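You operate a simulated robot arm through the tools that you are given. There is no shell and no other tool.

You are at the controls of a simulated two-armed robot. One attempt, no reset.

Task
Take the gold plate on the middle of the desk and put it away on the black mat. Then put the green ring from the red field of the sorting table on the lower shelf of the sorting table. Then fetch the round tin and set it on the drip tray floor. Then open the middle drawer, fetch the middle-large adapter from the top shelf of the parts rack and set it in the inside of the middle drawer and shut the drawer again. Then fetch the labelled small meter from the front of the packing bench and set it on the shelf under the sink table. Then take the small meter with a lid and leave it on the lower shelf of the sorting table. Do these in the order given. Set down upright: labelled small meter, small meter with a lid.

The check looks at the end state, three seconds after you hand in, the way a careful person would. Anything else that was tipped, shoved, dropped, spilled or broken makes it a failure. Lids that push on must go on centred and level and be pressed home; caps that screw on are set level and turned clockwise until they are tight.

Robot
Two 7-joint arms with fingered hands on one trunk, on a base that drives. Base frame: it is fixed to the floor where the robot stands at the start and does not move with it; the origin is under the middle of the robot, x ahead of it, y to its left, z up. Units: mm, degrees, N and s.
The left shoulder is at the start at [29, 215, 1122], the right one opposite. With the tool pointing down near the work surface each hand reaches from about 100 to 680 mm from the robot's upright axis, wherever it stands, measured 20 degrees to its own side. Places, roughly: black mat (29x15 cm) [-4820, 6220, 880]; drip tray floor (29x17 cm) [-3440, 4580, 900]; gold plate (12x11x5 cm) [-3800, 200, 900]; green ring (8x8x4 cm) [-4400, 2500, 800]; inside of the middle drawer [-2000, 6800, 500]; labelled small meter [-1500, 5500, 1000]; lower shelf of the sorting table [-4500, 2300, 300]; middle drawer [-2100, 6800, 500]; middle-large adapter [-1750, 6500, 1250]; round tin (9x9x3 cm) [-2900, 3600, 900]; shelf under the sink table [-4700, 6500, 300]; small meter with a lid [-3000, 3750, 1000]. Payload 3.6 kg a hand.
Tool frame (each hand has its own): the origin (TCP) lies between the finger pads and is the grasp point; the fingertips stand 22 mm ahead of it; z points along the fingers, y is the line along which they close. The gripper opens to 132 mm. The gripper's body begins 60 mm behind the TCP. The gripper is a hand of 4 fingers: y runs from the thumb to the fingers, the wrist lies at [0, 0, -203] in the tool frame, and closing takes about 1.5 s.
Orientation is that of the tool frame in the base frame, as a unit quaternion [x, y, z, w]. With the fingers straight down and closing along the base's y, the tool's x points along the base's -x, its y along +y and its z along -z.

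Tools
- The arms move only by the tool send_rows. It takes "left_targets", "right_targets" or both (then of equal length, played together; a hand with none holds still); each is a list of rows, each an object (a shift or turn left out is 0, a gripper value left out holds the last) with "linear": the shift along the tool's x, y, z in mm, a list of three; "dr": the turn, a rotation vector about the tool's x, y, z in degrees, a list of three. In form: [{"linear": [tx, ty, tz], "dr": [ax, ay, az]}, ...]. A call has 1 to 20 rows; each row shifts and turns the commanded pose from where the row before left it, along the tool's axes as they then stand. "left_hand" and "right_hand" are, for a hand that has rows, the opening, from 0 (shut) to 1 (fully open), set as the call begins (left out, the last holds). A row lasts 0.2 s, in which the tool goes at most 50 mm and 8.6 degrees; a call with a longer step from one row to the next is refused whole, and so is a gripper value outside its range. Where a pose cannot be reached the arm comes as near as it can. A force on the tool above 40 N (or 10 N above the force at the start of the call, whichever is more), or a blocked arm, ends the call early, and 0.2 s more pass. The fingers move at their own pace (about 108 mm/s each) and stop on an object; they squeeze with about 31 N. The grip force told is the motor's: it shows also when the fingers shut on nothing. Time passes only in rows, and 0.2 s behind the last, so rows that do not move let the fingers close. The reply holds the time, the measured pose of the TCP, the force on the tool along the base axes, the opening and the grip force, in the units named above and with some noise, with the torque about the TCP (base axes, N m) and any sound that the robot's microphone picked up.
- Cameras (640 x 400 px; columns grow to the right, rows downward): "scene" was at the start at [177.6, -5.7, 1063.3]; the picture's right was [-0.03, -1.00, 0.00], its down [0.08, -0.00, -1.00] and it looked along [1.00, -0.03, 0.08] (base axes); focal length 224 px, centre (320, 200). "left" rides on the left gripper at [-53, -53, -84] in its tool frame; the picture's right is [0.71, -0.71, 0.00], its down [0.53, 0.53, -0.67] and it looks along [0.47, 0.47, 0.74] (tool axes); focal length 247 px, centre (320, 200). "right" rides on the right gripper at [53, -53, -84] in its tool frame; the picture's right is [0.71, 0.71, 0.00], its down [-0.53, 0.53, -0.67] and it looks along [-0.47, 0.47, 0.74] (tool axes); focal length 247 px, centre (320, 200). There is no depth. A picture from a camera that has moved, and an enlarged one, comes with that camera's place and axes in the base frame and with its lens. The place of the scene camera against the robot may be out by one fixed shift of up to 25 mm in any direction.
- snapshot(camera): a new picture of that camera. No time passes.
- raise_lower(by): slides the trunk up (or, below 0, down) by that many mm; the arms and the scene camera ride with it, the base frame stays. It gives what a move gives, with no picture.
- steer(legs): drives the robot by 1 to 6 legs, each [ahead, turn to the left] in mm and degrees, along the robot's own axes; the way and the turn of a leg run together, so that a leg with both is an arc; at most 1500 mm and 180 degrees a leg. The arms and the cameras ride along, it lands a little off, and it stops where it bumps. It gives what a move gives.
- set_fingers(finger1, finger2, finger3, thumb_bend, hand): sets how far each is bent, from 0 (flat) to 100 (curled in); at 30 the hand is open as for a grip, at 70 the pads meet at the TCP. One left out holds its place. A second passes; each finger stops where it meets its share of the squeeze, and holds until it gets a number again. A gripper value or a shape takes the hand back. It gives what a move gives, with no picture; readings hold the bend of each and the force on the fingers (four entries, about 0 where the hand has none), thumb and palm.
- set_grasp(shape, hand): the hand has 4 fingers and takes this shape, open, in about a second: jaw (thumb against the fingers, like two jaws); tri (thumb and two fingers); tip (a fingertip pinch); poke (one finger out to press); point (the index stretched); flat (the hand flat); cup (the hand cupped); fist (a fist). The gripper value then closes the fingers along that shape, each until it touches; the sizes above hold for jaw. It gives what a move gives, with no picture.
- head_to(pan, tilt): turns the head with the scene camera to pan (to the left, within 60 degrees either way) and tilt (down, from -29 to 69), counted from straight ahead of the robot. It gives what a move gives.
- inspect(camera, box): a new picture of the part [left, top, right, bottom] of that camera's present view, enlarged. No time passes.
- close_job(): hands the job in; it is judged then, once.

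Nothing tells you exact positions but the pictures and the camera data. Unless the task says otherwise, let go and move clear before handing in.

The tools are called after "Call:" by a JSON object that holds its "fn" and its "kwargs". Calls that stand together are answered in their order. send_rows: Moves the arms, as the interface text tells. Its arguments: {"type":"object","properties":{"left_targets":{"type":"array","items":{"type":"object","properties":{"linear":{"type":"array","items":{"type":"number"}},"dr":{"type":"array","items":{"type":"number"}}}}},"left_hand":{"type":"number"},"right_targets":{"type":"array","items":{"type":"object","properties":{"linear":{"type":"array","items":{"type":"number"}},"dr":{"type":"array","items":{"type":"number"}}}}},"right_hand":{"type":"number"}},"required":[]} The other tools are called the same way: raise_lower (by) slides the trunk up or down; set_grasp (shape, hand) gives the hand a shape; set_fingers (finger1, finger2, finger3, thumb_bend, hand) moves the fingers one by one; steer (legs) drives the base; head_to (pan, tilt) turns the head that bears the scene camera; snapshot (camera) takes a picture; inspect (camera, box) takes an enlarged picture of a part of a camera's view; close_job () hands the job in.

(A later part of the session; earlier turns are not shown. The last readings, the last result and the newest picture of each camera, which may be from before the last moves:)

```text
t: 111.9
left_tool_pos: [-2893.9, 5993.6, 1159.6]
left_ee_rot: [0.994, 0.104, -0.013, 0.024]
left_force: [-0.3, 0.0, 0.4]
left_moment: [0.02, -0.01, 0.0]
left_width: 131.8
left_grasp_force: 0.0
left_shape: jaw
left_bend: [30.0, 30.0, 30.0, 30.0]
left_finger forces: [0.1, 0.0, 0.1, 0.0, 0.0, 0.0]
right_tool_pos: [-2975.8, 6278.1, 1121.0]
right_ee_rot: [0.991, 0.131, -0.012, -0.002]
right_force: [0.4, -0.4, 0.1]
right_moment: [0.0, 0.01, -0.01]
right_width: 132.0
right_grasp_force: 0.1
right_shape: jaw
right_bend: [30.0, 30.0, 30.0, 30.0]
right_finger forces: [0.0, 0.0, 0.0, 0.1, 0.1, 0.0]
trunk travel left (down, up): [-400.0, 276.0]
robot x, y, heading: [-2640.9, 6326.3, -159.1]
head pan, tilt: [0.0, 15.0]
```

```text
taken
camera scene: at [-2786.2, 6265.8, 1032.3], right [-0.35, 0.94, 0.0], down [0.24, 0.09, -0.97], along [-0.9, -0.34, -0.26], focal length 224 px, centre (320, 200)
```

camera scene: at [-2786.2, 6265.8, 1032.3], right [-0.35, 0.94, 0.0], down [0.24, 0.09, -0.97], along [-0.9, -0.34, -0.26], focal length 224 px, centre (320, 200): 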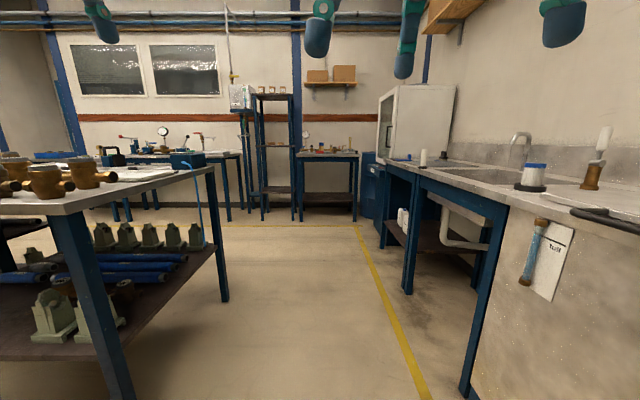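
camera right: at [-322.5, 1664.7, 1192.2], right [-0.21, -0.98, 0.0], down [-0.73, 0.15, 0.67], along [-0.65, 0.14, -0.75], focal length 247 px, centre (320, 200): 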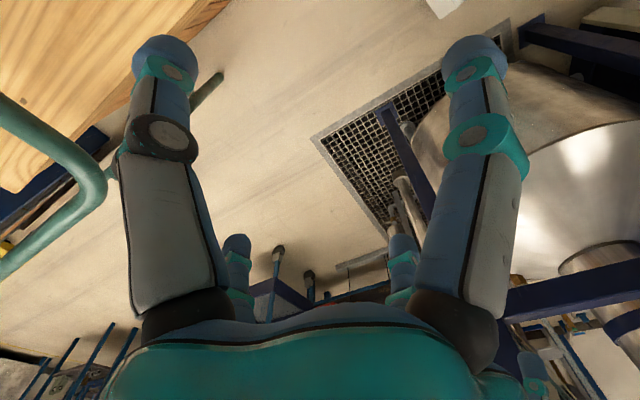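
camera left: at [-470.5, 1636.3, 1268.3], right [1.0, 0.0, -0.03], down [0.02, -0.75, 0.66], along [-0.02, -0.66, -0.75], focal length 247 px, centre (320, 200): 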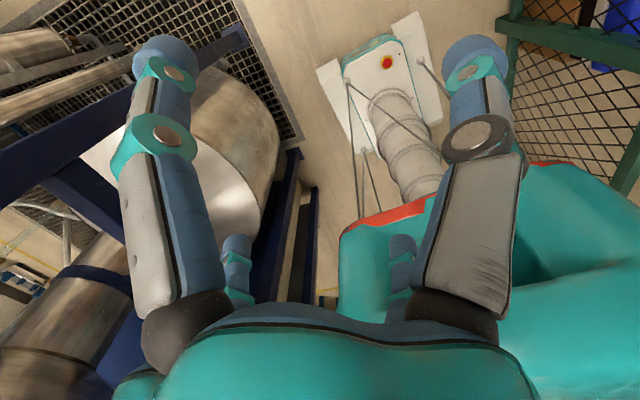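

The aisle behind the benches is visible. I'll drive along it to the far side, then turn down the back aisle toward the desk.

Call:
{"fn": "steer", "kwargs": {"legs": [[0, 2]]}}

Call:
{"fn": "steer", "kwargs": {"legs": [[1500, 0]]}}

Call:
{"fn": "steer", "kwargs": {"legs": [[650, 0]]}}

Call:
{"fn": "steer", "kwargs": {"legs": [[0, 45]]}}

Call:
{"fn": "snapshot", "kwargs": {"camera": "scene"}}

```text
t: 112.7
left_tool_pos: [-2882.4, 5985.6, 1160.0]
left_ee_rot: [0.992, 0.122, -0.012, 0.023]
left_force: [0.3, -0.6, 0.2]
left_moment: [0.01, 0.0, 0.0]
left_width: 132.4
left_grasp_force: 0.2
left_shape: jaw
left_bend: [30.0, 30.0, 30.0, 30.0]
left_finger forces: [0.0, 0.0, 0.0, 0.1, 0.1, 0.1]
right_tool_pos: [-2975.5, 6266.8, 1122.6]
right_ee_rot: [0.989, 0.148, -0.012, -0.002]
right_force: [0.7, 0.3, 0.5]
right_moment: [-0.04, -0.01, 0.0]
right_width: 131.8
right_grasp_force: 0.0
right_shape: jaw
right_bend: [30.0, 30.0, 30.0, 30.0]
right_finger forces: [0.0, 0.0, 0.0, 0.1, 0.1, 0.0]
trunk travel left (down, up): [-400.0, 276.0]
robot x, y, heading: [-2638.2, 6330.6, -157.1]
head pan, tilt: [0.0, 15.0]
```

```text
t: 120.1
left_tool_pos: [-4247.8, 5399.9, 1160.1]
left_ee_rot: [0.992, 0.125, -0.011, 0.023]
left_force: [-0.3, -0.7, 0.9]
left_moment: [0.03, 0.0, -0.02]
left_width: 132.1
left_grasp_force: 0.1
left_shape: jaw
left_bend: [30.0, 30.0, 30.0, 30.0]
left_finger forces: [0.0, 0.0, 0.1, 0.0, 0.0, 0.0]
right_tool_pos: [-4342.7, 5678.5, 1122.6]
right_ee_rot: [0.988, 0.153, -0.011, -0.002]
right_force: [0.7, 0.0, 0.2]
right_moment: [0.0, -0.01, -0.01]
right_width: 132.2
right_grasp_force: 0.2
right_shape: jaw
right_bend: [30.0, 30.0, 30.0, 30.0]
right_finger forces: [0.1, 0.1, 0.1, 0.0, 0.0, 0.0]
trunk travel left (down, up): [-400.0, 276.0]
robot x, y, heading: [-4007.8, 5747.9, -156.8]
head pan, tilt: [0.0, 15.0]
```

```text
t: 123.7
left_tool_pos: [-4848.3, 5140.0, 1160.4]
left_ee_rot: [0.992, 0.126, -0.012, 0.024]
left_force: [0.2, 0.2, 0.7]
left_moment: [0.0, 0.02, 0.01]
left_width: 131.9
left_grasp_force: 0.0
left_shape: jaw
left_bend: [30.0, 30.0, 30.0, 30.0]
left_finger forces: [0.1, 0.1, 0.1, 0.0, 0.1, 0.0]
right_tool_pos: [-4944.7, 5419.6, 1121.9]
right_ee_rot: [0.988, 0.153, -0.011, -0.002]
right_force: [0.2, 0.4, -0.2]
right_moment: [-0.01, -0.03, -0.01]
right_width: 131.9
right_grasp_force: 0.1
right_shape: jaw
right_bend: [30.0, 30.0, 30.0, 30.0]
right_finger forces: [0.1, 0.1, 0.1, 0.0, 0.0, 0.1]
trunk travel left (down, up): [-400.0, 276.0]
robot x, y, heading: [-4609.2, 5487.2, -156.7]
head pan, tilt: [0.0, 15.0]
```

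```text
t: 126.2
left_tool_pos: [-4525.0, 5074.9, 1159.8]
left_ee_rot: [0.864, 0.503, -0.002, 0.026]
left_force: [0.3, -0.4, -0.5]
left_moment: [0.02, 0.0, 0.0]
left_width: 131.9
left_grasp_force: 0.1
left_shape: jaw
left_bend: [30.0, 30.0, 30.0, 30.0]
left_finger forces: [0.0, 0.0, 0.1, 0.0, 0.0, 0.0]
right_tool_pos: [-4793.4, 5198.7, 1122.8]
right_ee_rot: [0.85, 0.526, -0.011, 0.003]
right_force: [-0.7, 0.1, -0.1]
right_moment: [-0.02, 0.02, 0.02]
right_width: 131.9
right_grasp_force: 0.1
right_shape: jaw
right_bend: [30.0, 30.0, 30.0, 30.0]
right_finger forces: [0.0, 0.0, 0.1, 0.1, 0.0, 0.1]
trunk travel left (down, up): [-400.0, 276.0]
robot x, y, heading: [-4644.0, 5498.1, -111.0]
head pan, tilt: [0.0, 15.0]
```

```text
taken
camera scene: at [-4692.1, 5338.3, 1032.3], right [-0.93, 0.36, 0.0], down [0.09, 0.24, -0.97], along [-0.34, -0.9, -0.26], focal length 224 px, centre (320, 200)
```

scene: 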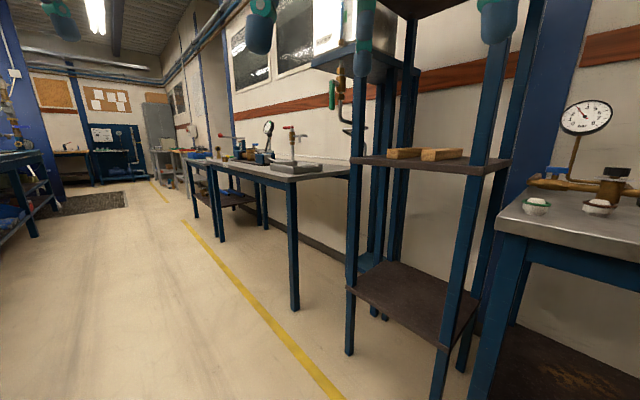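

The back aisle is ahead-left. I'll turn to face along it.

Call:
{"fn": "steer", "kwargs": {"legs": [[0, 43]]}}

Call:
{"fn": "snapshot", "kwargs": {"camera": "scene"}}

```text
t: 128.7
left_tool_pos: [-4266.7, 5269.6, 1161.1]
left_ee_rot: [0.621, 0.784, 0.008, 0.024]
left_force: [-0.2, 0.0, 0.0]
left_moment: [-0.02, 0.02, -0.01]
left_width: 131.8
left_grasp_force: 0.1
left_shape: jaw
left_bend: [30.0, 30.0, 30.0, 30.0]
left_finger forces: [0.1, 0.1, 0.1, 0.0, 0.1, 0.0]
right_tool_pos: [-4548.1, 5177.8, 1123.8]
right_ee_rot: [0.598, 0.802, -0.01, 0.007]
right_force: [-0.4, 0.1, 0.6]
right_moment: [0.0, -0.03, 0.03]
right_width: 132.2
right_grasp_force: 0.0
right_shape: jaw
right_bend: [30.0, 30.0, 30.0, 30.0]
right_finger forces: [0.0, 0.1, 0.1, 0.0, 0.1, 0.0]
trunk travel left (down, up): [-400.0, 276.0]
robot x, y, heading: [-4677.2, 5487.0, -68.0]
head pan, tilt: [0.0, 15.0]
```

```text
taken
camera scene: at [-4600.9, 5325.4, 1032.2], right [-0.93, -0.37, 0.0], down [-0.1, 0.24, -0.97], along [0.36, -0.9, -0.26], focal length 224 px, centre (320, 200)
```

scene: 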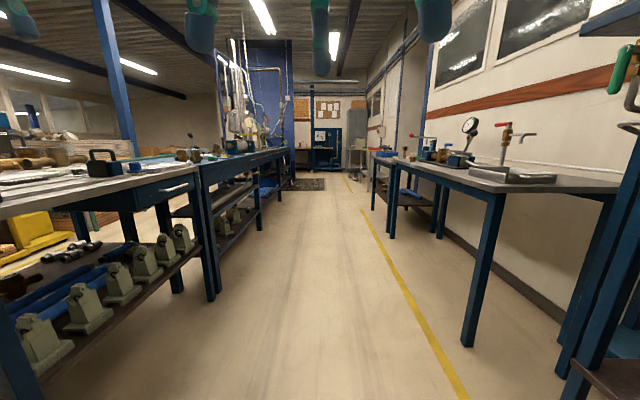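

I'm centred in the back aisle. I'll drive down it toward the desk.

Call:
{"fn": "steer", "kwargs": {"legs": [[1500, 0]]}}

Call:
{"fn": "snapshot", "kwargs": {"camera": "scene"}}

```text
t: 136.2
left_tool_pos: [-3707.5, 3860.2, 1160.6]
left_ee_rot: [0.621, 0.784, 0.008, 0.024]
left_force: [-1.2, 0.4, -1.0]
left_moment: [-0.01, -0.01, -0.01]
left_width: 131.8
left_grasp_force: 0.1
left_shape: jaw
left_bend: [30.0, 30.0, 30.0, 30.0]
left_finger forces: [0.1, 0.0, 0.1, 0.1, 0.0, 0.1]
right_tool_pos: [-3990.7, 3770.9, 1124.4]
right_ee_rot: [0.599, 0.8, -0.011, 0.008]
right_force: [-0.3, -0.4, 0.3]
right_moment: [0.0, -0.01, 0.01]
right_width: 131.9
right_grasp_force: 0.1
right_shape: jaw
right_bend: [30.0, 30.0, 30.0, 30.0]
right_finger forces: [0.1, 0.1, 0.0, 0.0, 0.1, 0.1]
trunk travel left (down, up): [-400.0, 276.0]
robot x, y, heading: [-4114.5, 4076.3, -68.3]
head pan, tilt: [0.0, 15.0]
```

```text
taken
camera scene: at [-4042.3, 3916.9, 1032.3], right [-0.93, -0.37, 0.0], down [-0.1, 0.24, -0.97], along [0.36, -0.9, -0.26], focal length 224 px, centre (320, 200)
```

scene: 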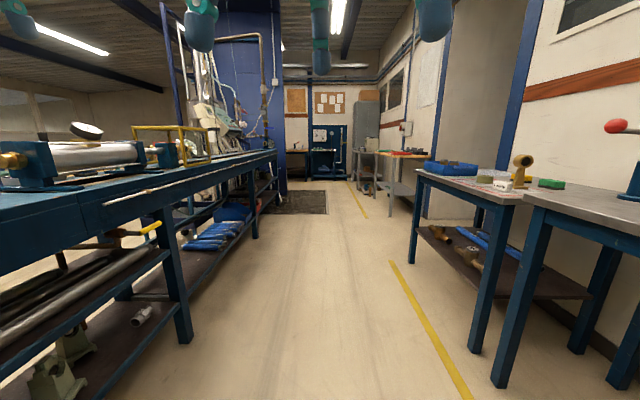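

Call:
{"fn": "steer", "kwargs": {"legs": [[1500, 0]]}}

Call:
{"fn": "snapshot", "kwargs": {"camera": "scene"}}

Call:
{"fn": "head_to", "kwargs": {"pan": -55, "tilt": 30}}

Call:
{"fn": "snapshot", "kwargs": {"camera": "scene"}}

```text
t: 143.6
left_tool_pos: [-3182.7, 2444.9, 1161.5]
left_ee_rot: [0.633, 0.774, 0.007, 0.025]
left_force: [0.5, -0.5, -0.3]
left_moment: [-0.01, -0.01, -0.04]
left_width: 132.2
left_grasp_force: 0.0
left_shape: jaw
left_bend: [30.0, 30.0, 30.0, 30.0]
left_finger forces: [0.1, 0.1, 0.0, 0.0, 0.1, 0.0]
right_tool_pos: [-3466.8, 2364.6, 1125.3]
right_ee_rot: [0.61, 0.792, -0.01, 0.007]
right_force: [0.1, 0.6, -0.3]
right_moment: [0.03, -0.01, 0.0]
right_width: 131.9
right_grasp_force: 0.1
right_shape: jaw
right_bend: [30.0, 30.0, 30.0, 30.0]
right_finger forces: [0.1, 0.1, 0.0, 0.1, 0.0, 0.1]
trunk travel left (down, up): [-400.0, 276.0]
robot x, y, heading: [-3586.3, 2675.1, -70.0]
head pan, tilt: [0.0, 15.0]
```

```text
taken
camera scene: at [-3514.8, 2512.4, 1032.3], right [-0.94, -0.34, 0.0], down [-0.09, 0.24, -0.97], along [0.33, -0.91, -0.26], focal length 224 px, centre (320, 200)
```

scene: 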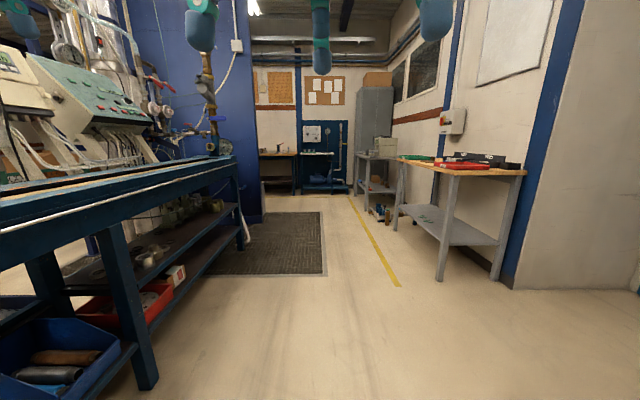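

```text
t: 144.8
left_tool_pos: [-3181.7, 2445.3, 1163.0]
left_ee_rot: [0.633, 0.774, 0.008, 0.025]
left_force: [-0.3, -0.1, -0.9]
left_moment: [0.0, 0.01, 0.03]
left_width: 132.1
left_grasp_force: 0.1
left_shape: jaw
left_bend: [30.0, 30.0, 30.0, 30.0]
left_finger forces: [0.0, 0.0, 0.1, 0.1, 0.0, 0.1]
right_tool_pos: [-3467.3, 2364.0, 1126.1]
right_ee_rot: [0.61, 0.792, -0.01, 0.008]
right_force: [-0.9, 0.1, 0.2]
right_moment: [-0.03, -0.02, -0.01]
right_width: 131.9
right_grasp_force: 0.0
right_shape: jaw
right_bend: [30.0, 30.0, 30.0, 30.0]
right_finger forces: [0.0, 0.0, 0.0, 0.0, 0.1, 0.0]
trunk travel left (down, up): [-400.0, 276.0]
robot x, y, heading: [-3587.4, 2677.2, -70.0]
head pan, tilt: [-55.0, 30.0]
```

```text
taken
camera scene: at [-3598.7, 2526.3, 1008.2], right [-0.82, 0.57, 0.0], down [0.29, 0.41, -0.87], along [-0.5, -0.71, -0.5], focal length 224 px, centre (320, 200)
```

scene: 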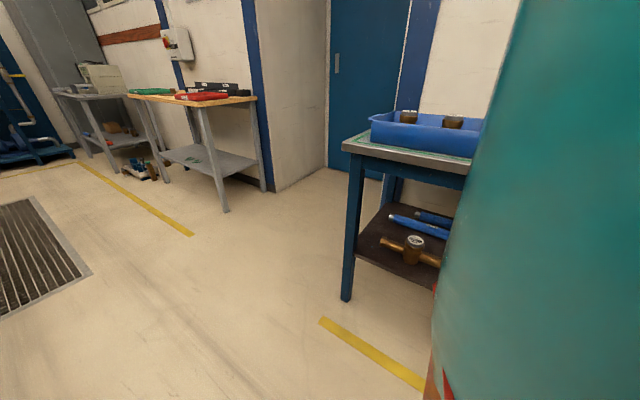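

The wooden desk with folders is down the aisle on the right, its front running from about (-3881,795) to (-3507,-250). I'll drive level with it, turn to face it and look for the gold plate.

Call:
{"fn": "steer", "kwargs": {"legs": [[1500, 0]]}}

Call:
{"fn": "steer", "kwargs": {"legs": [[560, 0]]}}

Call:
{"fn": "steer", "kwargs": {"legs": [[0, -45]]}}

Call:
{"fn": "steer", "kwargs": {"legs": [[0, -45]]}}

Call:
{"fn": "head_to", "kwargs": {"pan": 0, "tilt": 25}}

Call:
{"fn": "snapshot", "kwargs": {"camera": "scene"}}

```text
t: 152.3
left_tool_pos: [-2680.7, 1023.1, 1162.4]
left_ee_rot: [0.637, 0.77, 0.008, 0.025]
left_force: [-0.9, -0.3, 0.0]
left_moment: [0.0, 0.0, 0.02]
left_width: 132.3
left_grasp_force: 0.0
left_shape: jaw
left_bend: [30.0, 30.0, 30.0, 30.0]
left_finger forces: [0.0, 0.0, 0.1, 0.1, 0.0, 0.1]
right_tool_pos: [-2967.1, 946.1, 1124.7]
right_ee_rot: [0.616, 0.787, -0.01, 0.008]
right_force: [-0.6, -0.4, 0.0]
right_moment: [0.03, -0.02, -0.03]
right_width: 131.9
right_grasp_force: 0.0
right_shape: jaw
right_bend: [30.0, 30.0, 30.0, 30.0]
right_finger forces: [0.0, 0.1, 0.0, 0.0, 0.0, 0.0]
trunk travel left (down, up): [-400.0, 276.0]
robot x, y, heading: [-3082.3, 1255.7, -70.8]
head pan, tilt: [-55.0, 30.0]
```

```text
t: 155.5
left_tool_pos: [-2492.0, 493.9, 1162.6]
left_ee_rot: [0.635, 0.772, 0.007, 0.025]
left_force: [-0.7, -0.5, 0.3]
left_moment: [0.04, 0.01, 0.02]
left_width: 132.2
left_grasp_force: 0.1
left_shape: jaw
left_bend: [30.0, 30.0, 30.0, 30.0]
left_finger forces: [0.1, 0.1, 0.1, 0.1, 0.0, 0.1]
right_tool_pos: [-2777.3, 414.1, 1126.2]
right_ee_rot: [0.613, 0.79, -0.011, 0.007]
right_force: [0.0, 0.1, 0.9]
right_moment: [-0.01, 0.01, -0.01]
right_width: 132.1
right_grasp_force: 0.1
right_shape: jaw
right_bend: [30.0, 30.0, 30.0, 30.0]
right_finger forces: [0.0, 0.0, 0.0, 0.1, 0.1, 0.0]
trunk travel left (down, up): [-400.0, 276.0]
robot x, y, heading: [-2894.9, 726.6, -70.3]
head pan, tilt: [-55.0, 30.0]
```

```text
t: 158.1
left_tool_pos: [-2780.8, 276.8, 1162.7]
left_ee_rot: [0.885, 0.465, -0.003, 0.027]
left_force: [-0.2, -0.7, 0.4]
left_moment: [0.01, 0.01, -0.02]
left_width: 131.9
left_grasp_force: 0.0
left_shape: jaw
left_bend: [30.0, 30.0, 30.0, 30.0]
left_finger forces: [0.0, 0.0, 0.0, 0.0, 0.1, 0.0]
right_tool_pos: [-3037.9, 424.8, 1125.7]
right_ee_rot: [0.872, 0.489, -0.013, 0.002]
right_force: [0.4, 0.6, 0.3]
right_moment: [0.03, 0.01, 0.0]
right_width: 132.0
right_grasp_force: 0.0
right_shape: jaw
right_bend: [30.0, 30.0, 30.0, 30.0]
right_finger forces: [0.0, 0.0, 0.0, 0.1, 0.0, 0.0]
trunk travel left (down, up): [-400.0, 276.0]
robot x, y, heading: [-2861.9, 710.7, -115.9]
head pan, tilt: [-55.0, 30.0]
```

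```text
t: 160.5
left_tool_pos: [-3108.2, 343.8, 1165.4]
left_ee_rot: [0.995, 0.097, -0.013, 0.023]
left_force: [0.9, -0.8, 0.5]
left_moment: [-0.02, 0.0, -0.01]
left_width: 132.2
left_grasp_force: 0.0
left_shape: jaw
left_bend: [30.0, 30.0, 30.0, 30.0]
left_finger forces: [0.1, 0.1, 0.0, 0.1, 0.0, 0.0]
right_tool_pos: [-3187.0, 629.0, 1126.9]
right_ee_rot: [0.992, 0.125, -0.014, -0.001]
right_force: [-1.0, 0.0, -0.1]
right_moment: [0.02, 0.01, 0.0]
right_width: 132.3
right_grasp_force: 0.1
right_shape: jaw
right_bend: [30.0, 30.0, 30.0, 30.0]
right_finger forces: [0.1, 0.0, 0.0, 0.1, 0.0, 0.0]
trunk travel left (down, up): [-400.0, 276.0]
robot x, y, heading: [-2852.7, 678.2, -159.7]
head pan, tilt: [-55.0, 30.0]
```

```text
t: 161.8
left_tool_pos: [-3105.9, 344.2, 1164.9]
left_ee_rot: [0.995, 0.098, -0.013, 0.023]
left_force: [0.5, -0.2, 0.5]
left_moment: [0.01, 0.03, -0.03]
left_width: 131.9
left_grasp_force: 0.1
left_shape: jaw
left_bend: [30.0, 30.0, 30.0, 30.0]
left_finger forces: [0.1, 0.0, 0.0, 0.1, 0.0, 0.0]
right_tool_pos: [-3186.5, 628.8, 1128.2]
right_ee_rot: [0.992, 0.125, -0.012, -0.002]
right_force: [-0.3, -0.2, 1.1]
right_moment: [0.0, 0.04, 0.02]
right_width: 132.1
right_grasp_force: 0.1
right_shape: jaw
right_bend: [30.0, 30.0, 30.0, 30.0]
right_finger forces: [0.1, 0.0, 0.1, 0.0, 0.0, 0.0]
trunk travel left (down, up): [-400.0, 276.0]
robot x, y, heading: [-2850.7, 678.0, -159.7]
head pan, tilt: [0.0, 25.0]
```

```text
taken
camera scene: at [-2997.0, 616.6, 1016.1], right [-0.34, 0.94, 0.0], down [0.4, 0.15, -0.91], along [-0.85, -0.31, -0.42], focal length 224 px, centre (320, 200)
```

scene: 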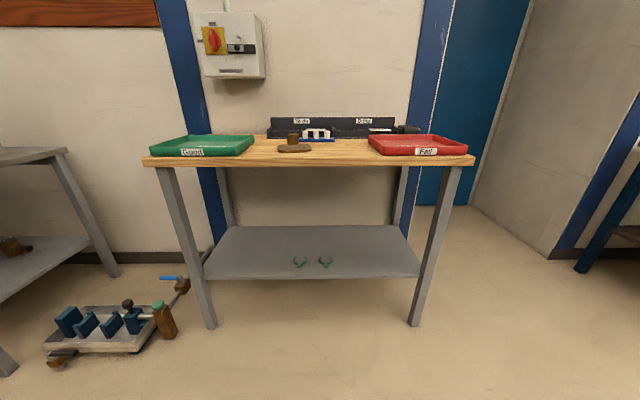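

I see the wooden desk with a green tray on the left, a red tray on the right, and small items in the middle. I'll zoom in on the desk top.

Call:
{"fn": "inspect", "kwargs": {"camera": "scene", "box": [140, 105, 480, 175]}}

Call:
{"fn": "inspect", "kwargs": {"camera": "scene", "box": [250, 110, 370, 160]}}

```text
1.88 times, centred on (310, 140) of scene
camera zoom: at [-2997.0, 616.6, 1016.1], right [-0.34, 0.94, 0.0], down [0.4, 0.15, -0.91], along [-0.85, -0.31, -0.42], focal length 421 px, centre (339, 313)
```

zoom: 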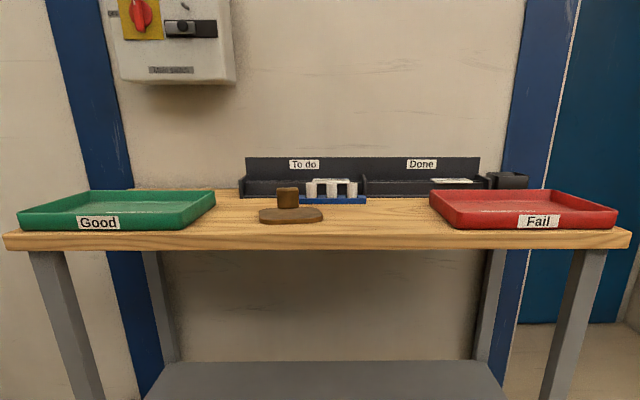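

```text
5.33 times, centred on (310, 135) of scene
camera zoom: at [-2997.0, 616.6, 1016.1], right [-0.34, 0.94, 0.0], down [0.4, 0.15, -0.91], along [-0.85, -0.31, -0.42], focal length 1194 px, centre (373, 547)
```

zoom: 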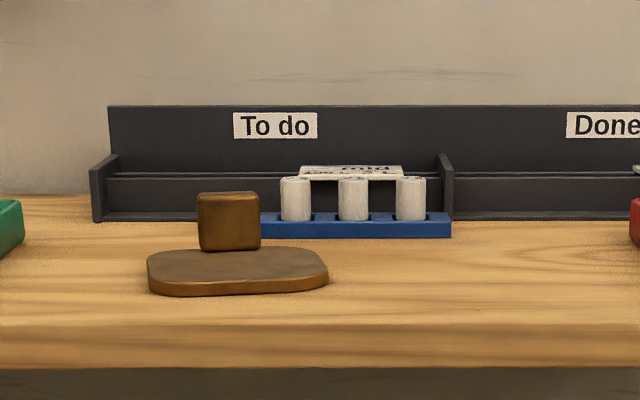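

The gold plate appears to be the brownish rounded plate with a block near it, at about (-3793, 219). I'll drive up to the desk and look closely from above with the left hand camera.

Call:
{"fn": "steer", "kwargs": {"legs": [[560, 0]]}}

Call:
{"fn": "head_to", "kwargs": {"pan": 10, "tilt": 45}}

Call:
{"fn": "snapshot", "kwargs": {"camera": "scene"}}

Call:
{"fn": "snapshot", "kwargs": {"camera": "left"}}

Call:
{"fn": "snapshot", "kwargs": {"camera": "right"}}

```text
t: 165.0
left_tool_pos: [-3639.1, 151.4, 1164.1]
left_ee_rot: [0.995, 0.095, -0.013, 0.023]
left_force: [0.1, 0.3, 1.1]
left_moment: [0.01, -0.04, -0.01]
left_width: 132.0
left_grasp_force: 0.1
left_shape: jaw
left_bend: [30.0, 30.0, 30.0, 30.0]
left_finger forces: [0.0, 0.0, 0.0, 0.1, 0.1, 0.0]
right_tool_pos: [-3716.1, 436.0, 1126.9]
right_ee_rot: [0.992, 0.123, -0.014, -0.003]
right_force: [-0.3, 0.3, 0.6]
right_moment: [-0.01, -0.01, -0.04]
right_width: 132.1
right_grasp_force: 0.1
right_shape: jaw
right_bend: [30.0, 30.0, 30.0, 30.0]
right_finger forces: [0.0, 0.0, 0.1, 0.1, 0.1, 0.1]
trunk travel left (down, up): [-400.0, 276.0]
robot x, y, heading: [-3380.5, 488.3, -160.2]
head pan, tilt: [0.0, 25.0]
```

```text
t: 165.8
left_tool_pos: [-3636.7, 151.6, 1165.9]
left_ee_rot: [0.995, 0.096, -0.013, 0.024]
left_force: [-0.8, -0.6, 0.3]
left_moment: [0.0, 0.02, 0.04]
left_width: 132.0
left_grasp_force: 0.0
left_shape: jaw
left_bend: [30.0, 30.0, 30.0, 30.0]
left_finger forces: [0.0, 0.1, 0.0, 0.0, 0.0, 0.0]
right_tool_pos: [-3715.7, 437.0, 1127.3]
right_ee_rot: [0.992, 0.123, -0.012, -0.002]
right_force: [0.5, 0.1, 0.3]
right_moment: [-0.01, 0.02, 0.01]
right_width: 131.7
right_grasp_force: 0.0
right_shape: jaw
right_bend: [30.0, 30.0, 30.0, 30.0]
right_finger forces: [0.0, 0.0, 0.1, 0.0, 0.0, 0.1]
trunk travel left (down, up): [-400.0, 276.0]
robot x, y, heading: [-3378.7, 489.0, -160.0]
head pan, tilt: [10.0, 45.0]
```

```text
taken
camera scene: at [-3509.9, 414.4, 985.6], right [-0.5, 0.87, 0.0], down [0.61, 0.35, -0.71], along [-0.61, -0.35, -0.71], focal length 224 px, centre (320, 200)
```

scene: 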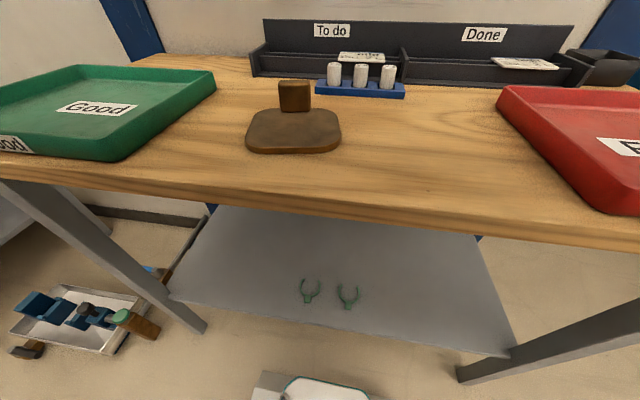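

```text
taken
camera left: at [-3697.0, 198.6, 1248.2], right [0.56, 0.83, -0.05], down [0.63, -0.38, 0.67], along [0.54, -0.41, -0.74], focal length 247 px, centre (320, 200)
```

left: 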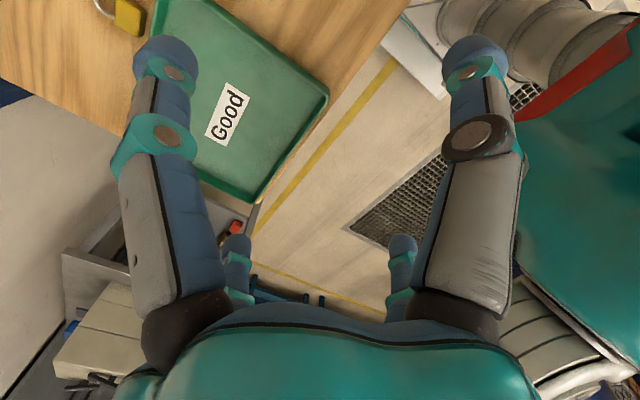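

```text
taken
camera right: at [-3675.4, 500.6, 1209.3], right [0.86, -0.51, -0.02], down [-0.36, -0.64, 0.68], along [-0.36, -0.57, -0.74], focal length 247 px, centre (320, 200)
```

right: 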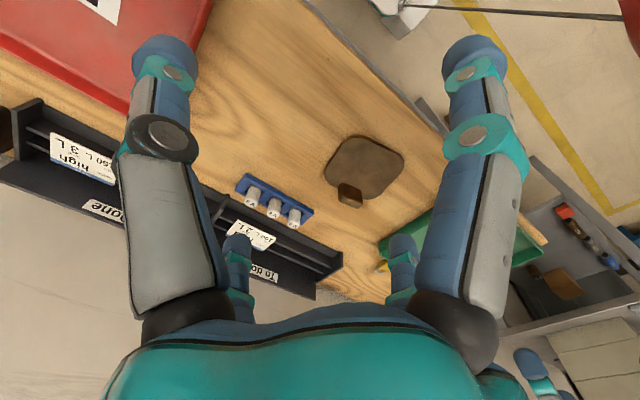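

The plate is seen from above: a rounded plate with a block on its rear edge. I'll zoom for its exact outline.

Call:
{"fn": "inspect", "kwargs": {"camera": "right", "box": [290, 110, 440, 230]}}

Call:
{"fn": "inspect", "kwargs": {"camera": "scene", "box": [220, 60, 380, 170]}}

```text
3.33 times, centred on (365, 170) of right
camera zoom: at [-3675.4, 500.6, 1209.3], right [0.86, -0.51, -0.02], down [-0.36, -0.64, 0.68], along [-0.36, -0.57, -0.74], focal length 823 px, centre (170, 300)
```

zoom: 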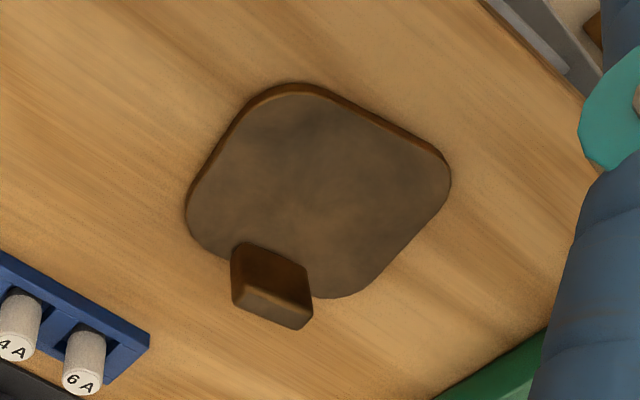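

```text
3.64 times, centred on (300, 115) of scene
camera zoom: at [-3509.9, 414.4, 985.6], right [-0.5, 0.87, 0.0], down [0.61, 0.35, -0.71], along [-0.61, -0.35, -0.71], focal length 814 px, centre (393, 509)
```

zoom: 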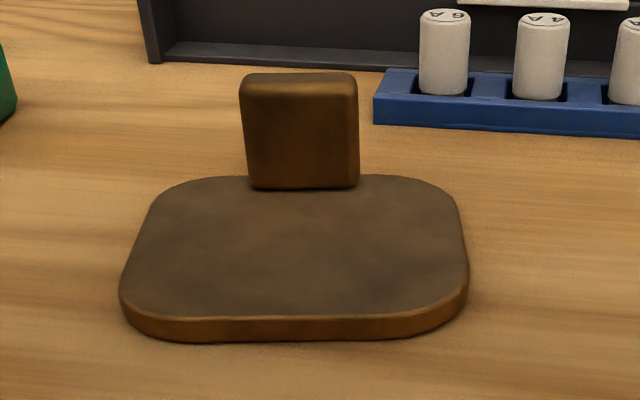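

The object is a flat plate (about 12x10 cm) with an upright tab at its rear. Before grasping I want to see how my hand's four fingers are laid out.

Call:
{"fn": "head_to", "kwargs": {"pan": -10, "tilt": -20}}

Call:
{"fn": "snapshot", "kwargs": {"camera": "scene"}}

```text
t: 167.2
left_tool_pos: [-3635.7, 150.8, 1164.5]
left_ee_rot: [0.995, 0.095, -0.012, 0.024]
left_force: [-0.6, 0.0, 0.6]
left_moment: [0.0, -0.01, -0.02]
left_width: 132.3
left_grasp_force: 0.1
left_shape: jaw
left_bend: [30.0, 30.0, 30.0, 30.0]
left_finger forces: [0.1, 0.0, 0.0, 0.0, 0.1, 0.0]
right_tool_pos: [-3715.5, 437.3, 1128.3]
right_ee_rot: [0.992, 0.123, -0.012, -0.001]
right_force: [-0.4, -0.1, 0.6]
right_moment: [0.01, -0.01, -0.01]
right_width: 131.9
right_grasp_force: 0.2
right_shape: jaw
right_bend: [30.0, 30.0, 30.0, 30.0]
right_finger forces: [0.0, 0.1, 0.0, 0.1, 0.0, 0.1]
trunk travel left (down, up): [-400.0, 276.0]
robot x, y, heading: [-3380.9, 483.6, -159.9]
head pan, tilt: [-10.0, -20.0]
```

```text
taken
camera scene: at [-3514.3, 441.8, 1085.7], right [-0.17, 0.98, 0.0], down [-0.34, -0.06, -0.94], along [-0.93, -0.16, 0.34], focal length 224 px, centre (320, 200)
```

scene: 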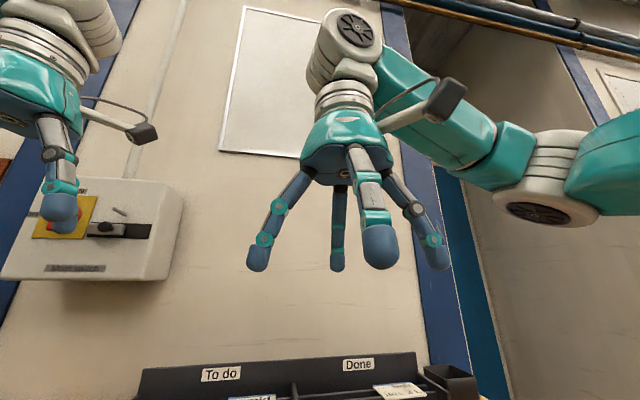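

The hand has four fingers in a cross, and the hand camera looks right at the grasp point. I estimate the plate centre at about (-3747, 236), turned about 28°. I'll bring the left hand over it and level it.

Call:
{"fn": "send_rows", "kwargs": {"left_targets": [{"dr": [1.3, 0.9, -6]}, {"dr": [1.3, 0.8, -6]}, {"dr": [0, 0, -5]}, {"linear": [-11.6, -25.4, 35]}, {"linear": [-11.6, -25.4, 35]}, {"linear": [-11.6, -25.4, 35]}, {"linear": [-11.6, -25.4, 35]}, {"linear": [-11.6, -25.4, 35]}]}}

Call:
{"fn": "snapshot", "kwargs": {"camera": "left"}}

Call:
{"fn": "head_to", "kwargs": {"pan": 10, "tilt": 40}}

Call:
{"fn": "snapshot", "kwargs": {"camera": "scene"}}

```text
t: 169.0
left_tool_pos: [-3750.9, 238.5, 987.6]
left_ee_rot: [0.97, 0.242, -0.002, -0.002]
left_force: [0.6, 0.0, 0.9]
left_moment: [0.0, -0.02, -0.01]
left_width: 131.9
left_grasp_force: 0.0
left_shape: jaw
left_bend: [30.0, 30.0, 30.0, 30.0]
left_finger forces: [0.1, 0.0, 0.1, 0.0, 0.1, 0.0]
right_tool_pos: [-3715.8, 437.2, 1127.9]
right_ee_rot: [0.992, 0.123, -0.012, -0.001]
right_force: [-0.4, 0.1, 0.0]
right_moment: [0.02, -0.01, -0.02]
right_width: 131.8
right_grasp_force: 0.0
right_shape: jaw
right_bend: [30.0, 30.0, 30.0, 30.0]
right_finger forces: [0.0, 0.0, 0.0, 0.0, 0.1, 0.0]
trunk travel left (down, up): [-400.0, 276.0]
robot x, y, heading: [-3378.5, 485.3, -160.1]
head pan, tilt: [-10.0, -20.0]
```

```text
taken
camera left: at [-3821.0, 260.6, 1073.5], right [0.29, 0.96, 0.0], down [0.72, -0.22, 0.66], along [0.63, -0.19, -0.75], focal length 247 px, centre (320, 200)
```

left: 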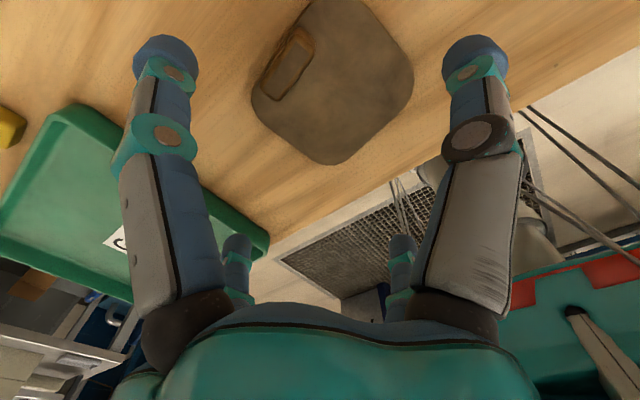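

```text
t: 170.3
left_tool_pos: [-3748.4, 237.7, 990.4]
left_ee_rot: [0.97, 0.243, -0.002, -0.002]
left_force: [0.5, -0.1, -0.6]
left_moment: [0.03, 0.02, 0.0]
left_width: 132.2
left_grasp_force: 0.0
left_shape: jaw
left_bend: [30.0, 30.0, 30.0, 30.0]
left_finger forces: [0.0, 0.0, 0.0, 0.0, 0.1, 0.0]
right_tool_pos: [-3716.5, 436.9, 1127.2]
right_ee_rot: [0.992, 0.123, -0.012, -0.002]
right_force: [-0.2, 0.7, 0.7]
right_moment: [-0.02, 0.03, -0.02]
right_width: 131.6
right_grasp_force: 0.0
right_shape: jaw
right_bend: [30.0, 30.0, 30.0, 30.0]
right_finger forces: [0.1, 0.0, 0.1, 0.0, 0.1, 0.0]
trunk travel left (down, up): [-400.0, 276.0]
robot x, y, heading: [-3377.1, 487.0, -160.2]
head pan, tilt: [10.0, 40.0]
```

```text
taken
camera scene: at [-3513.1, 412.5, 992.9], right [-0.5, 0.87, 0.0], down [0.56, 0.32, -0.77], along [-0.66, -0.38, -0.64], focal length 224 px, centre (320, 200)
```

scene: 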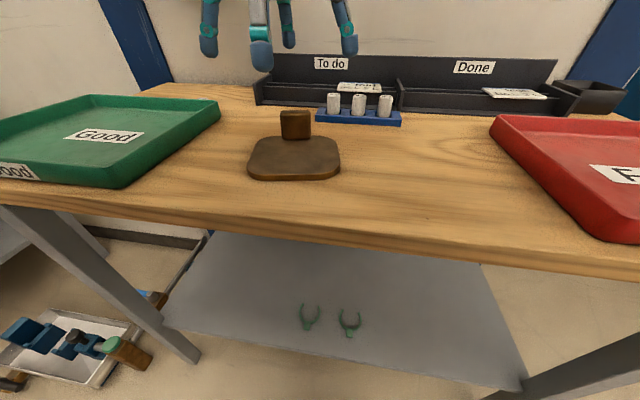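

The plate is well aligned with the hand; I compute its centre 8.5 mm along +x and 7 mm along -y of the tool, its top near z = 862. I'll correct and descend part way, then recheck.

Call:
{"fn": "send_rows", "kwargs": {"left_targets": [{"linear": [8.5, -7, 0]}, {"linear": [0, 0, 30]}, {"linear": [0, 0, 30]}]}}

Call:
{"fn": "snapshot", "kwargs": {"camera": "left"}}

```text
t: 171.1
left_tool_pos: [-3745.1, 247.0, 930.0]
left_ee_rot: [0.971, 0.24, -0.003, -0.003]
left_force: [0.2, -0.2, 0.9]
left_moment: [0.02, 0.01, 0.01]
left_width: 132.0
left_grasp_force: 0.0
left_shape: jaw
left_bend: [30.0, 30.0, 30.0, 30.0]
left_finger forces: [0.0, 0.0, 0.1, 0.0, 0.0, 0.1]
right_tool_pos: [-3716.0, 436.6, 1128.3]
right_ee_rot: [0.992, 0.123, -0.012, -0.002]
right_force: [0.2, 0.3, 0.2]
right_moment: [0.0, 0.01, 0.01]
right_width: 132.4
right_grasp_force: 0.0
right_shape: jaw
right_bend: [30.0, 30.0, 30.0, 30.0]
right_finger forces: [0.0, 0.0, 0.1, 0.0, 0.0, 0.1]
trunk travel left (down, up): [-400.0, 276.0]
robot x, y, heading: [-3377.2, 484.1, -160.2]
head pan, tilt: [10.0, 40.0]
```

```text
taken
camera left: at [-3815.7, 270.8, 1015.2], right [0.29, 0.96, 0.0], down [0.72, -0.22, 0.66], along [0.63, -0.19, -0.75], focal length 247 px, centre (320, 200)
```

left: 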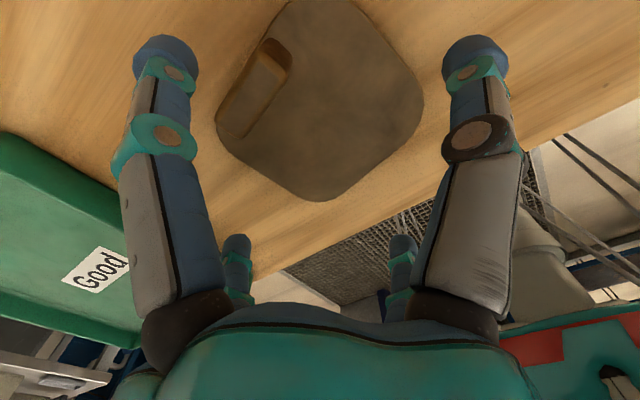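

The plate is now nearly centred (about 3 mm off along -y). I'll correct that and lower the fingers around the plate.

Call:
{"fn": "send_rows", "kwargs": {"left_targets": [{"linear": [-1, -3, 20]}, {"linear": [0, 0, 20]}, {"linear": [0, 0, 8]}, {"linear": [0, 0, 4]}, {"linear": [0, 0, 0]}]}}

Call:
{"fn": "snapshot", "kwargs": {"camera": "left"}}

Call:
{"fn": "snapshot", "kwargs": {"camera": "scene"}}

```text
t: 172.3
left_tool_pos: [-3748.0, 249.4, 878.2]
left_ee_rot: [0.97, 0.242, -0.002, -0.002]
left_force: [0.0, 0.3, 0.6]
left_moment: [0.01, 0.06, 0.01]
left_width: 132.1
left_grasp_force: 0.0
left_shape: jaw
left_bend: [30.0, 30.0, 30.0, 30.0]
left_finger forces: [0.0, 0.1, 0.0, 0.1, 0.0, 0.1]
right_tool_pos: [-3716.4, 437.0, 1128.7]
right_ee_rot: [0.992, 0.123, -0.012, -0.002]
right_force: [0.9, -1.1, 0.4]
right_moment: [-0.01, 0.0, -0.05]
right_width: 132.1
right_grasp_force: 0.1
right_shape: jaw
right_bend: [30.0, 30.0, 30.0, 30.0]
right_finger forces: [0.0, 0.1, 0.0, 0.0, 0.0, 0.1]
trunk travel left (down, up): [-400.0, 276.0]
robot x, y, heading: [-3378.5, 487.8, -160.0]
head pan, tilt: [10.0, 40.0]
```

```text
taken
camera left: at [-3819.3, 271.9, 963.2], right [0.29, 0.96, 0.0], down [0.72, -0.22, 0.66], along [0.63, -0.19, -0.75], focal length 247 px, centre (320, 200)
```

left: 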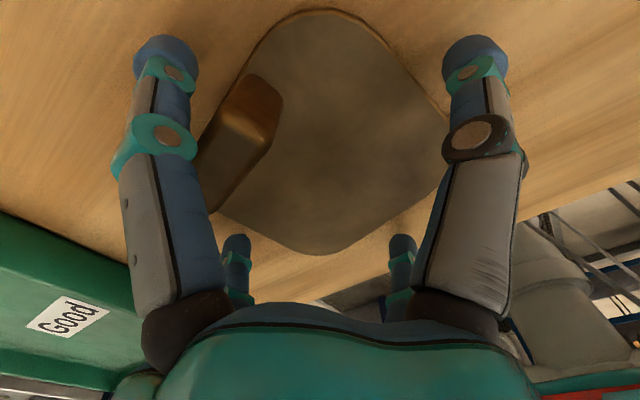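

```text
taken
camera scene: at [-3513.0, 412.5, 992.8], right [-0.5, 0.87, 0.0], down [0.56, 0.32, -0.77], along [-0.66, -0.38, -0.64], focal length 224 px, centre (320, 200)
```

scene: 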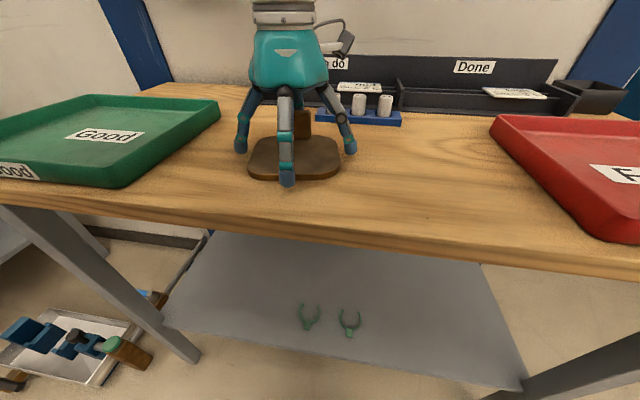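

The fingers straddle the plate. I'll close the left hand gently and read the forces.

Call:
{"fn": "send_rows", "kwargs": {"left_targets": [{"linear": [0, 0, 0]}, {"linear": [0, 0, 0]}, {"linear": [0, 0, 0]}, {"linear": [0, 0, 0]}, {"linear": [0, 0, 0]}, {"linear": [0, 0, 0]}, {"linear": [0, 0, 0]}, {"linear": [0, 0, 0]}], "left_hand": 0}}

Call:
{"fn": "snapshot", "kwargs": {"camera": "left"}}

Call:
{"fn": "snapshot", "kwargs": {"camera": "scene"}}

```text
t: 174.1
left_tool_pos: [-3748.0, 249.4, 879.9]
left_ee_rot: [0.97, 0.241, -0.004, -0.003]
left_force: [-6.1, -7.0, 29.6]
left_moment: [-0.28, -1.39, -0.15]
left_width: 102.0
left_grasp_force: 31.0
left_shape: jaw
left_bend: [28.0, 27.0, 28.0, 48.0]
left_finger forces: [29.3, 32.7, 39.8, 0.0, 26.1, 0.0]
right_tool_pos: [-3715.4, 438.5, 1127.2]
right_ee_rot: [0.992, 0.123, -0.014, -0.002]
right_force: [-0.2, -0.3, -0.3]
right_moment: [0.0, 0.03, -0.01]
right_width: 132.0
right_grasp_force: 0.1
right_shape: jaw
right_bend: [30.0, 30.0, 30.0, 30.0]
right_finger forces: [0.0, 0.0, 0.1, 0.0, 0.1, 0.1]
trunk travel left (down, up): [-400.0, 276.0]
robot x, y, heading: [-3379.0, 481.1, -160.0]
head pan, tilt: [10.0, 40.0]
```

```text
taken
camera left: at [-3819.4, 271.9, 965.4], right [0.29, 0.96, 0.0], down [0.72, -0.22, 0.66], along [0.63, -0.19, -0.75], focal length 247 px, centre (320, 200)
```

left: 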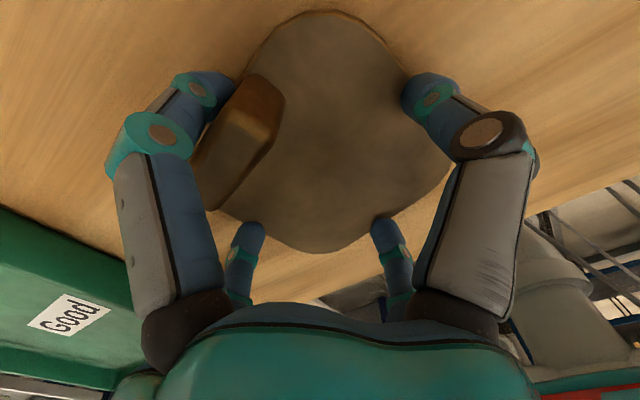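

```text
taken
camera scene: at [-3512.4, 412.8, 993.1], right [-0.5, 0.87, 0.0], down [0.56, 0.32, -0.77], along [-0.66, -0.38, -0.64], focal length 224 px, centre (320, 200)
```

scene: 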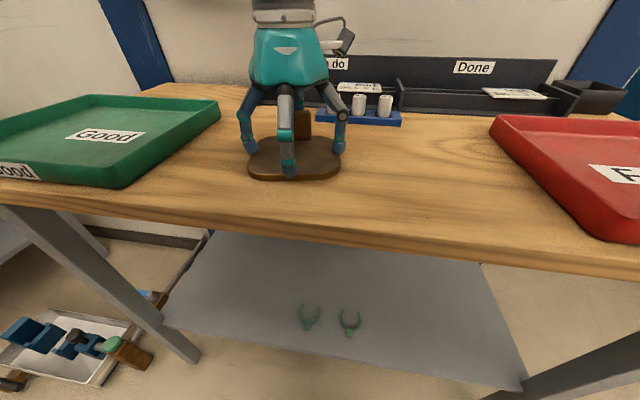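

The vertical force of 30 N suggests the thumb tip may be pressing on top of the plate rather than its edge. I'll zoom in to check.

Call:
{"fn": "inspect", "kwargs": {"camera": "left", "box": [160, 0, 480, 270]}}

Call:
{"fn": "inspect", "kwargs": {"camera": "scene", "box": [220, 80, 370, 200]}}

Call:
{"fn": "inspect", "kwargs": {"camera": "right", "box": [280, 60, 480, 220]}}

```text
1.48 times, centred on (320, 135) of left
camera zoom: at [-3819.4, 271.9, 965.4], right [0.29, 0.96, 0.0], down [0.72, -0.22, 0.66], along [0.63, -0.19, -0.75], focal length 366 px, centre (320, 296)
```

zoom: 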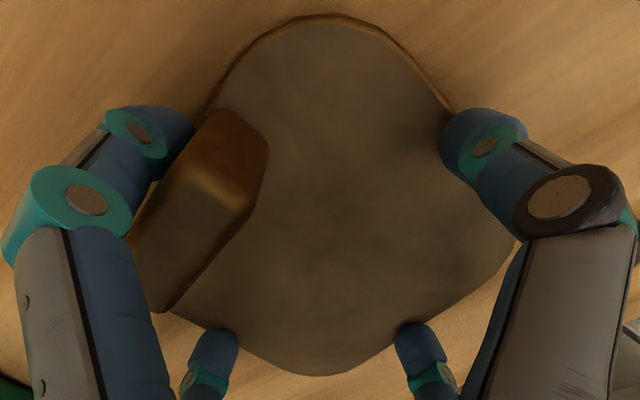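

```text
3.33 times, centred on (295, 140) of scene
camera zoom: at [-3512.4, 412.8, 993.1], right [-0.5, 0.87, 0.0], down [0.56, 0.32, -0.77], along [-0.66, -0.38, -0.64], focal length 746 px, centre (403, 400)
```

zoom: 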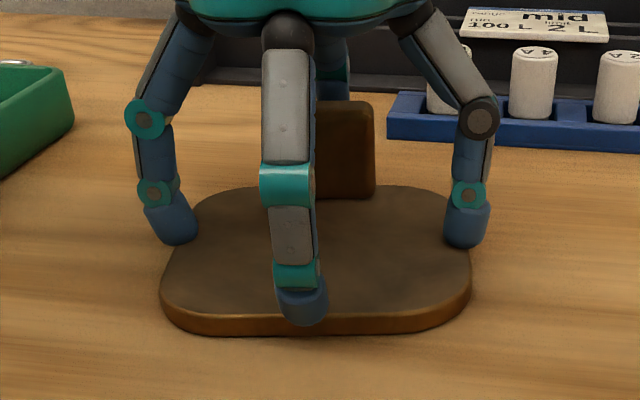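

```text
2.50 times, centred on (380, 140) of right
camera zoom: at [-3674.6, 501.0, 1209.6], right [0.86, -0.51, -0.02], down [-0.36, -0.64, 0.68], along [-0.36, -0.57, -0.74], focal length 617 px, centre (170, 350)
```

zoom: 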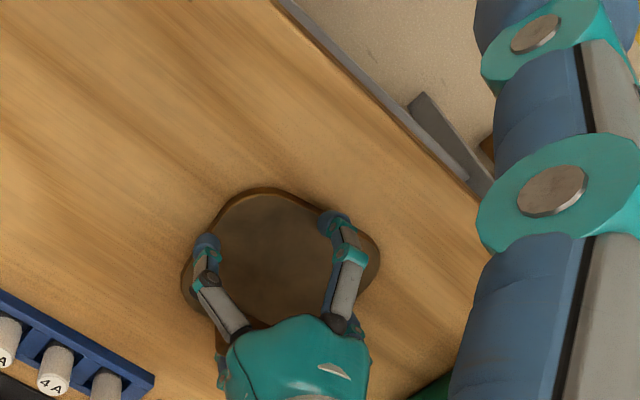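

The fingertips seem to be around the plate's edges, some pressing on the desk. I'll lift slightly and see whether the plate follows.

Call:
{"fn": "send_rows", "kwargs": {"left_targets": [{"linear": [0, 0, -5]}, {"linear": [0, 0, -5]}, {"linear": [0, 0, -5]}, {"linear": [0, 0, -5]}, {"linear": [0, 0, 0]}]}}

Call:
{"fn": "snapshot", "kwargs": {"camera": "scene"}}

Call:
{"fn": "snapshot", "kwargs": {"camera": "left"}}

```text
t: 175.3
left_tool_pos: [-3745.9, 248.4, 898.4]
left_ee_rot: [0.97, 0.242, -0.002, -0.003]
left_force: [-1.2, 0.3, -7.5]
left_moment: [0.04, -0.02, 0.01]
left_width: 101.7
left_grasp_force: 30.6
left_shape: jaw
left_bend: [28.0, 27.0, 28.0, 49.0]
left_finger forces: [29.2, 28.6, 27.8, 0.1, 26.8, 0.1]
right_tool_pos: [-3716.8, 435.1, 1127.6]
right_ee_rot: [0.992, 0.122, -0.012, -0.003]
right_force: [0.3, 0.0, 0.0]
right_moment: [0.01, -0.02, 0.03]
right_width: 131.7
right_grasp_force: 0.0
right_shape: jaw
right_bend: [30.0, 30.0, 30.0, 30.0]
right_finger forces: [0.0, 0.0, 0.0, 0.0, 0.0, 0.0]
trunk travel left (down, up): [-400.0, 276.0]
robot x, y, heading: [-3378.2, 482.4, -160.2]
head pan, tilt: [10.0, 40.0]
```

```text
taken
camera scene: at [-3513.5, 412.3, 992.7], right [-0.5, 0.87, 0.0], down [0.56, 0.32, -0.77], along [-0.66, -0.38, -0.64], focal length 224 px, centre (320, 200)
```

scene: 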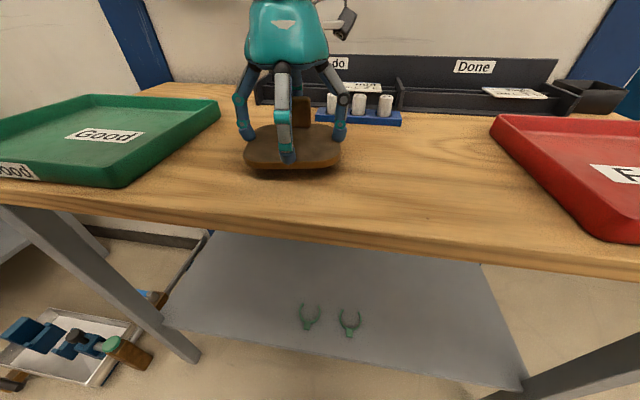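

```text
taken
camera left: at [-3819.0, 271.9, 983.1], right [0.29, 0.96, 0.0], down [0.71, -0.22, 0.66], along [0.64, -0.19, -0.75], focal length 247 px, centre (320, 200)
```

left: 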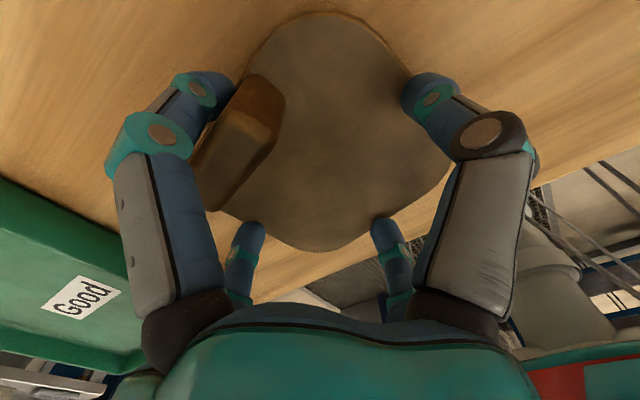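

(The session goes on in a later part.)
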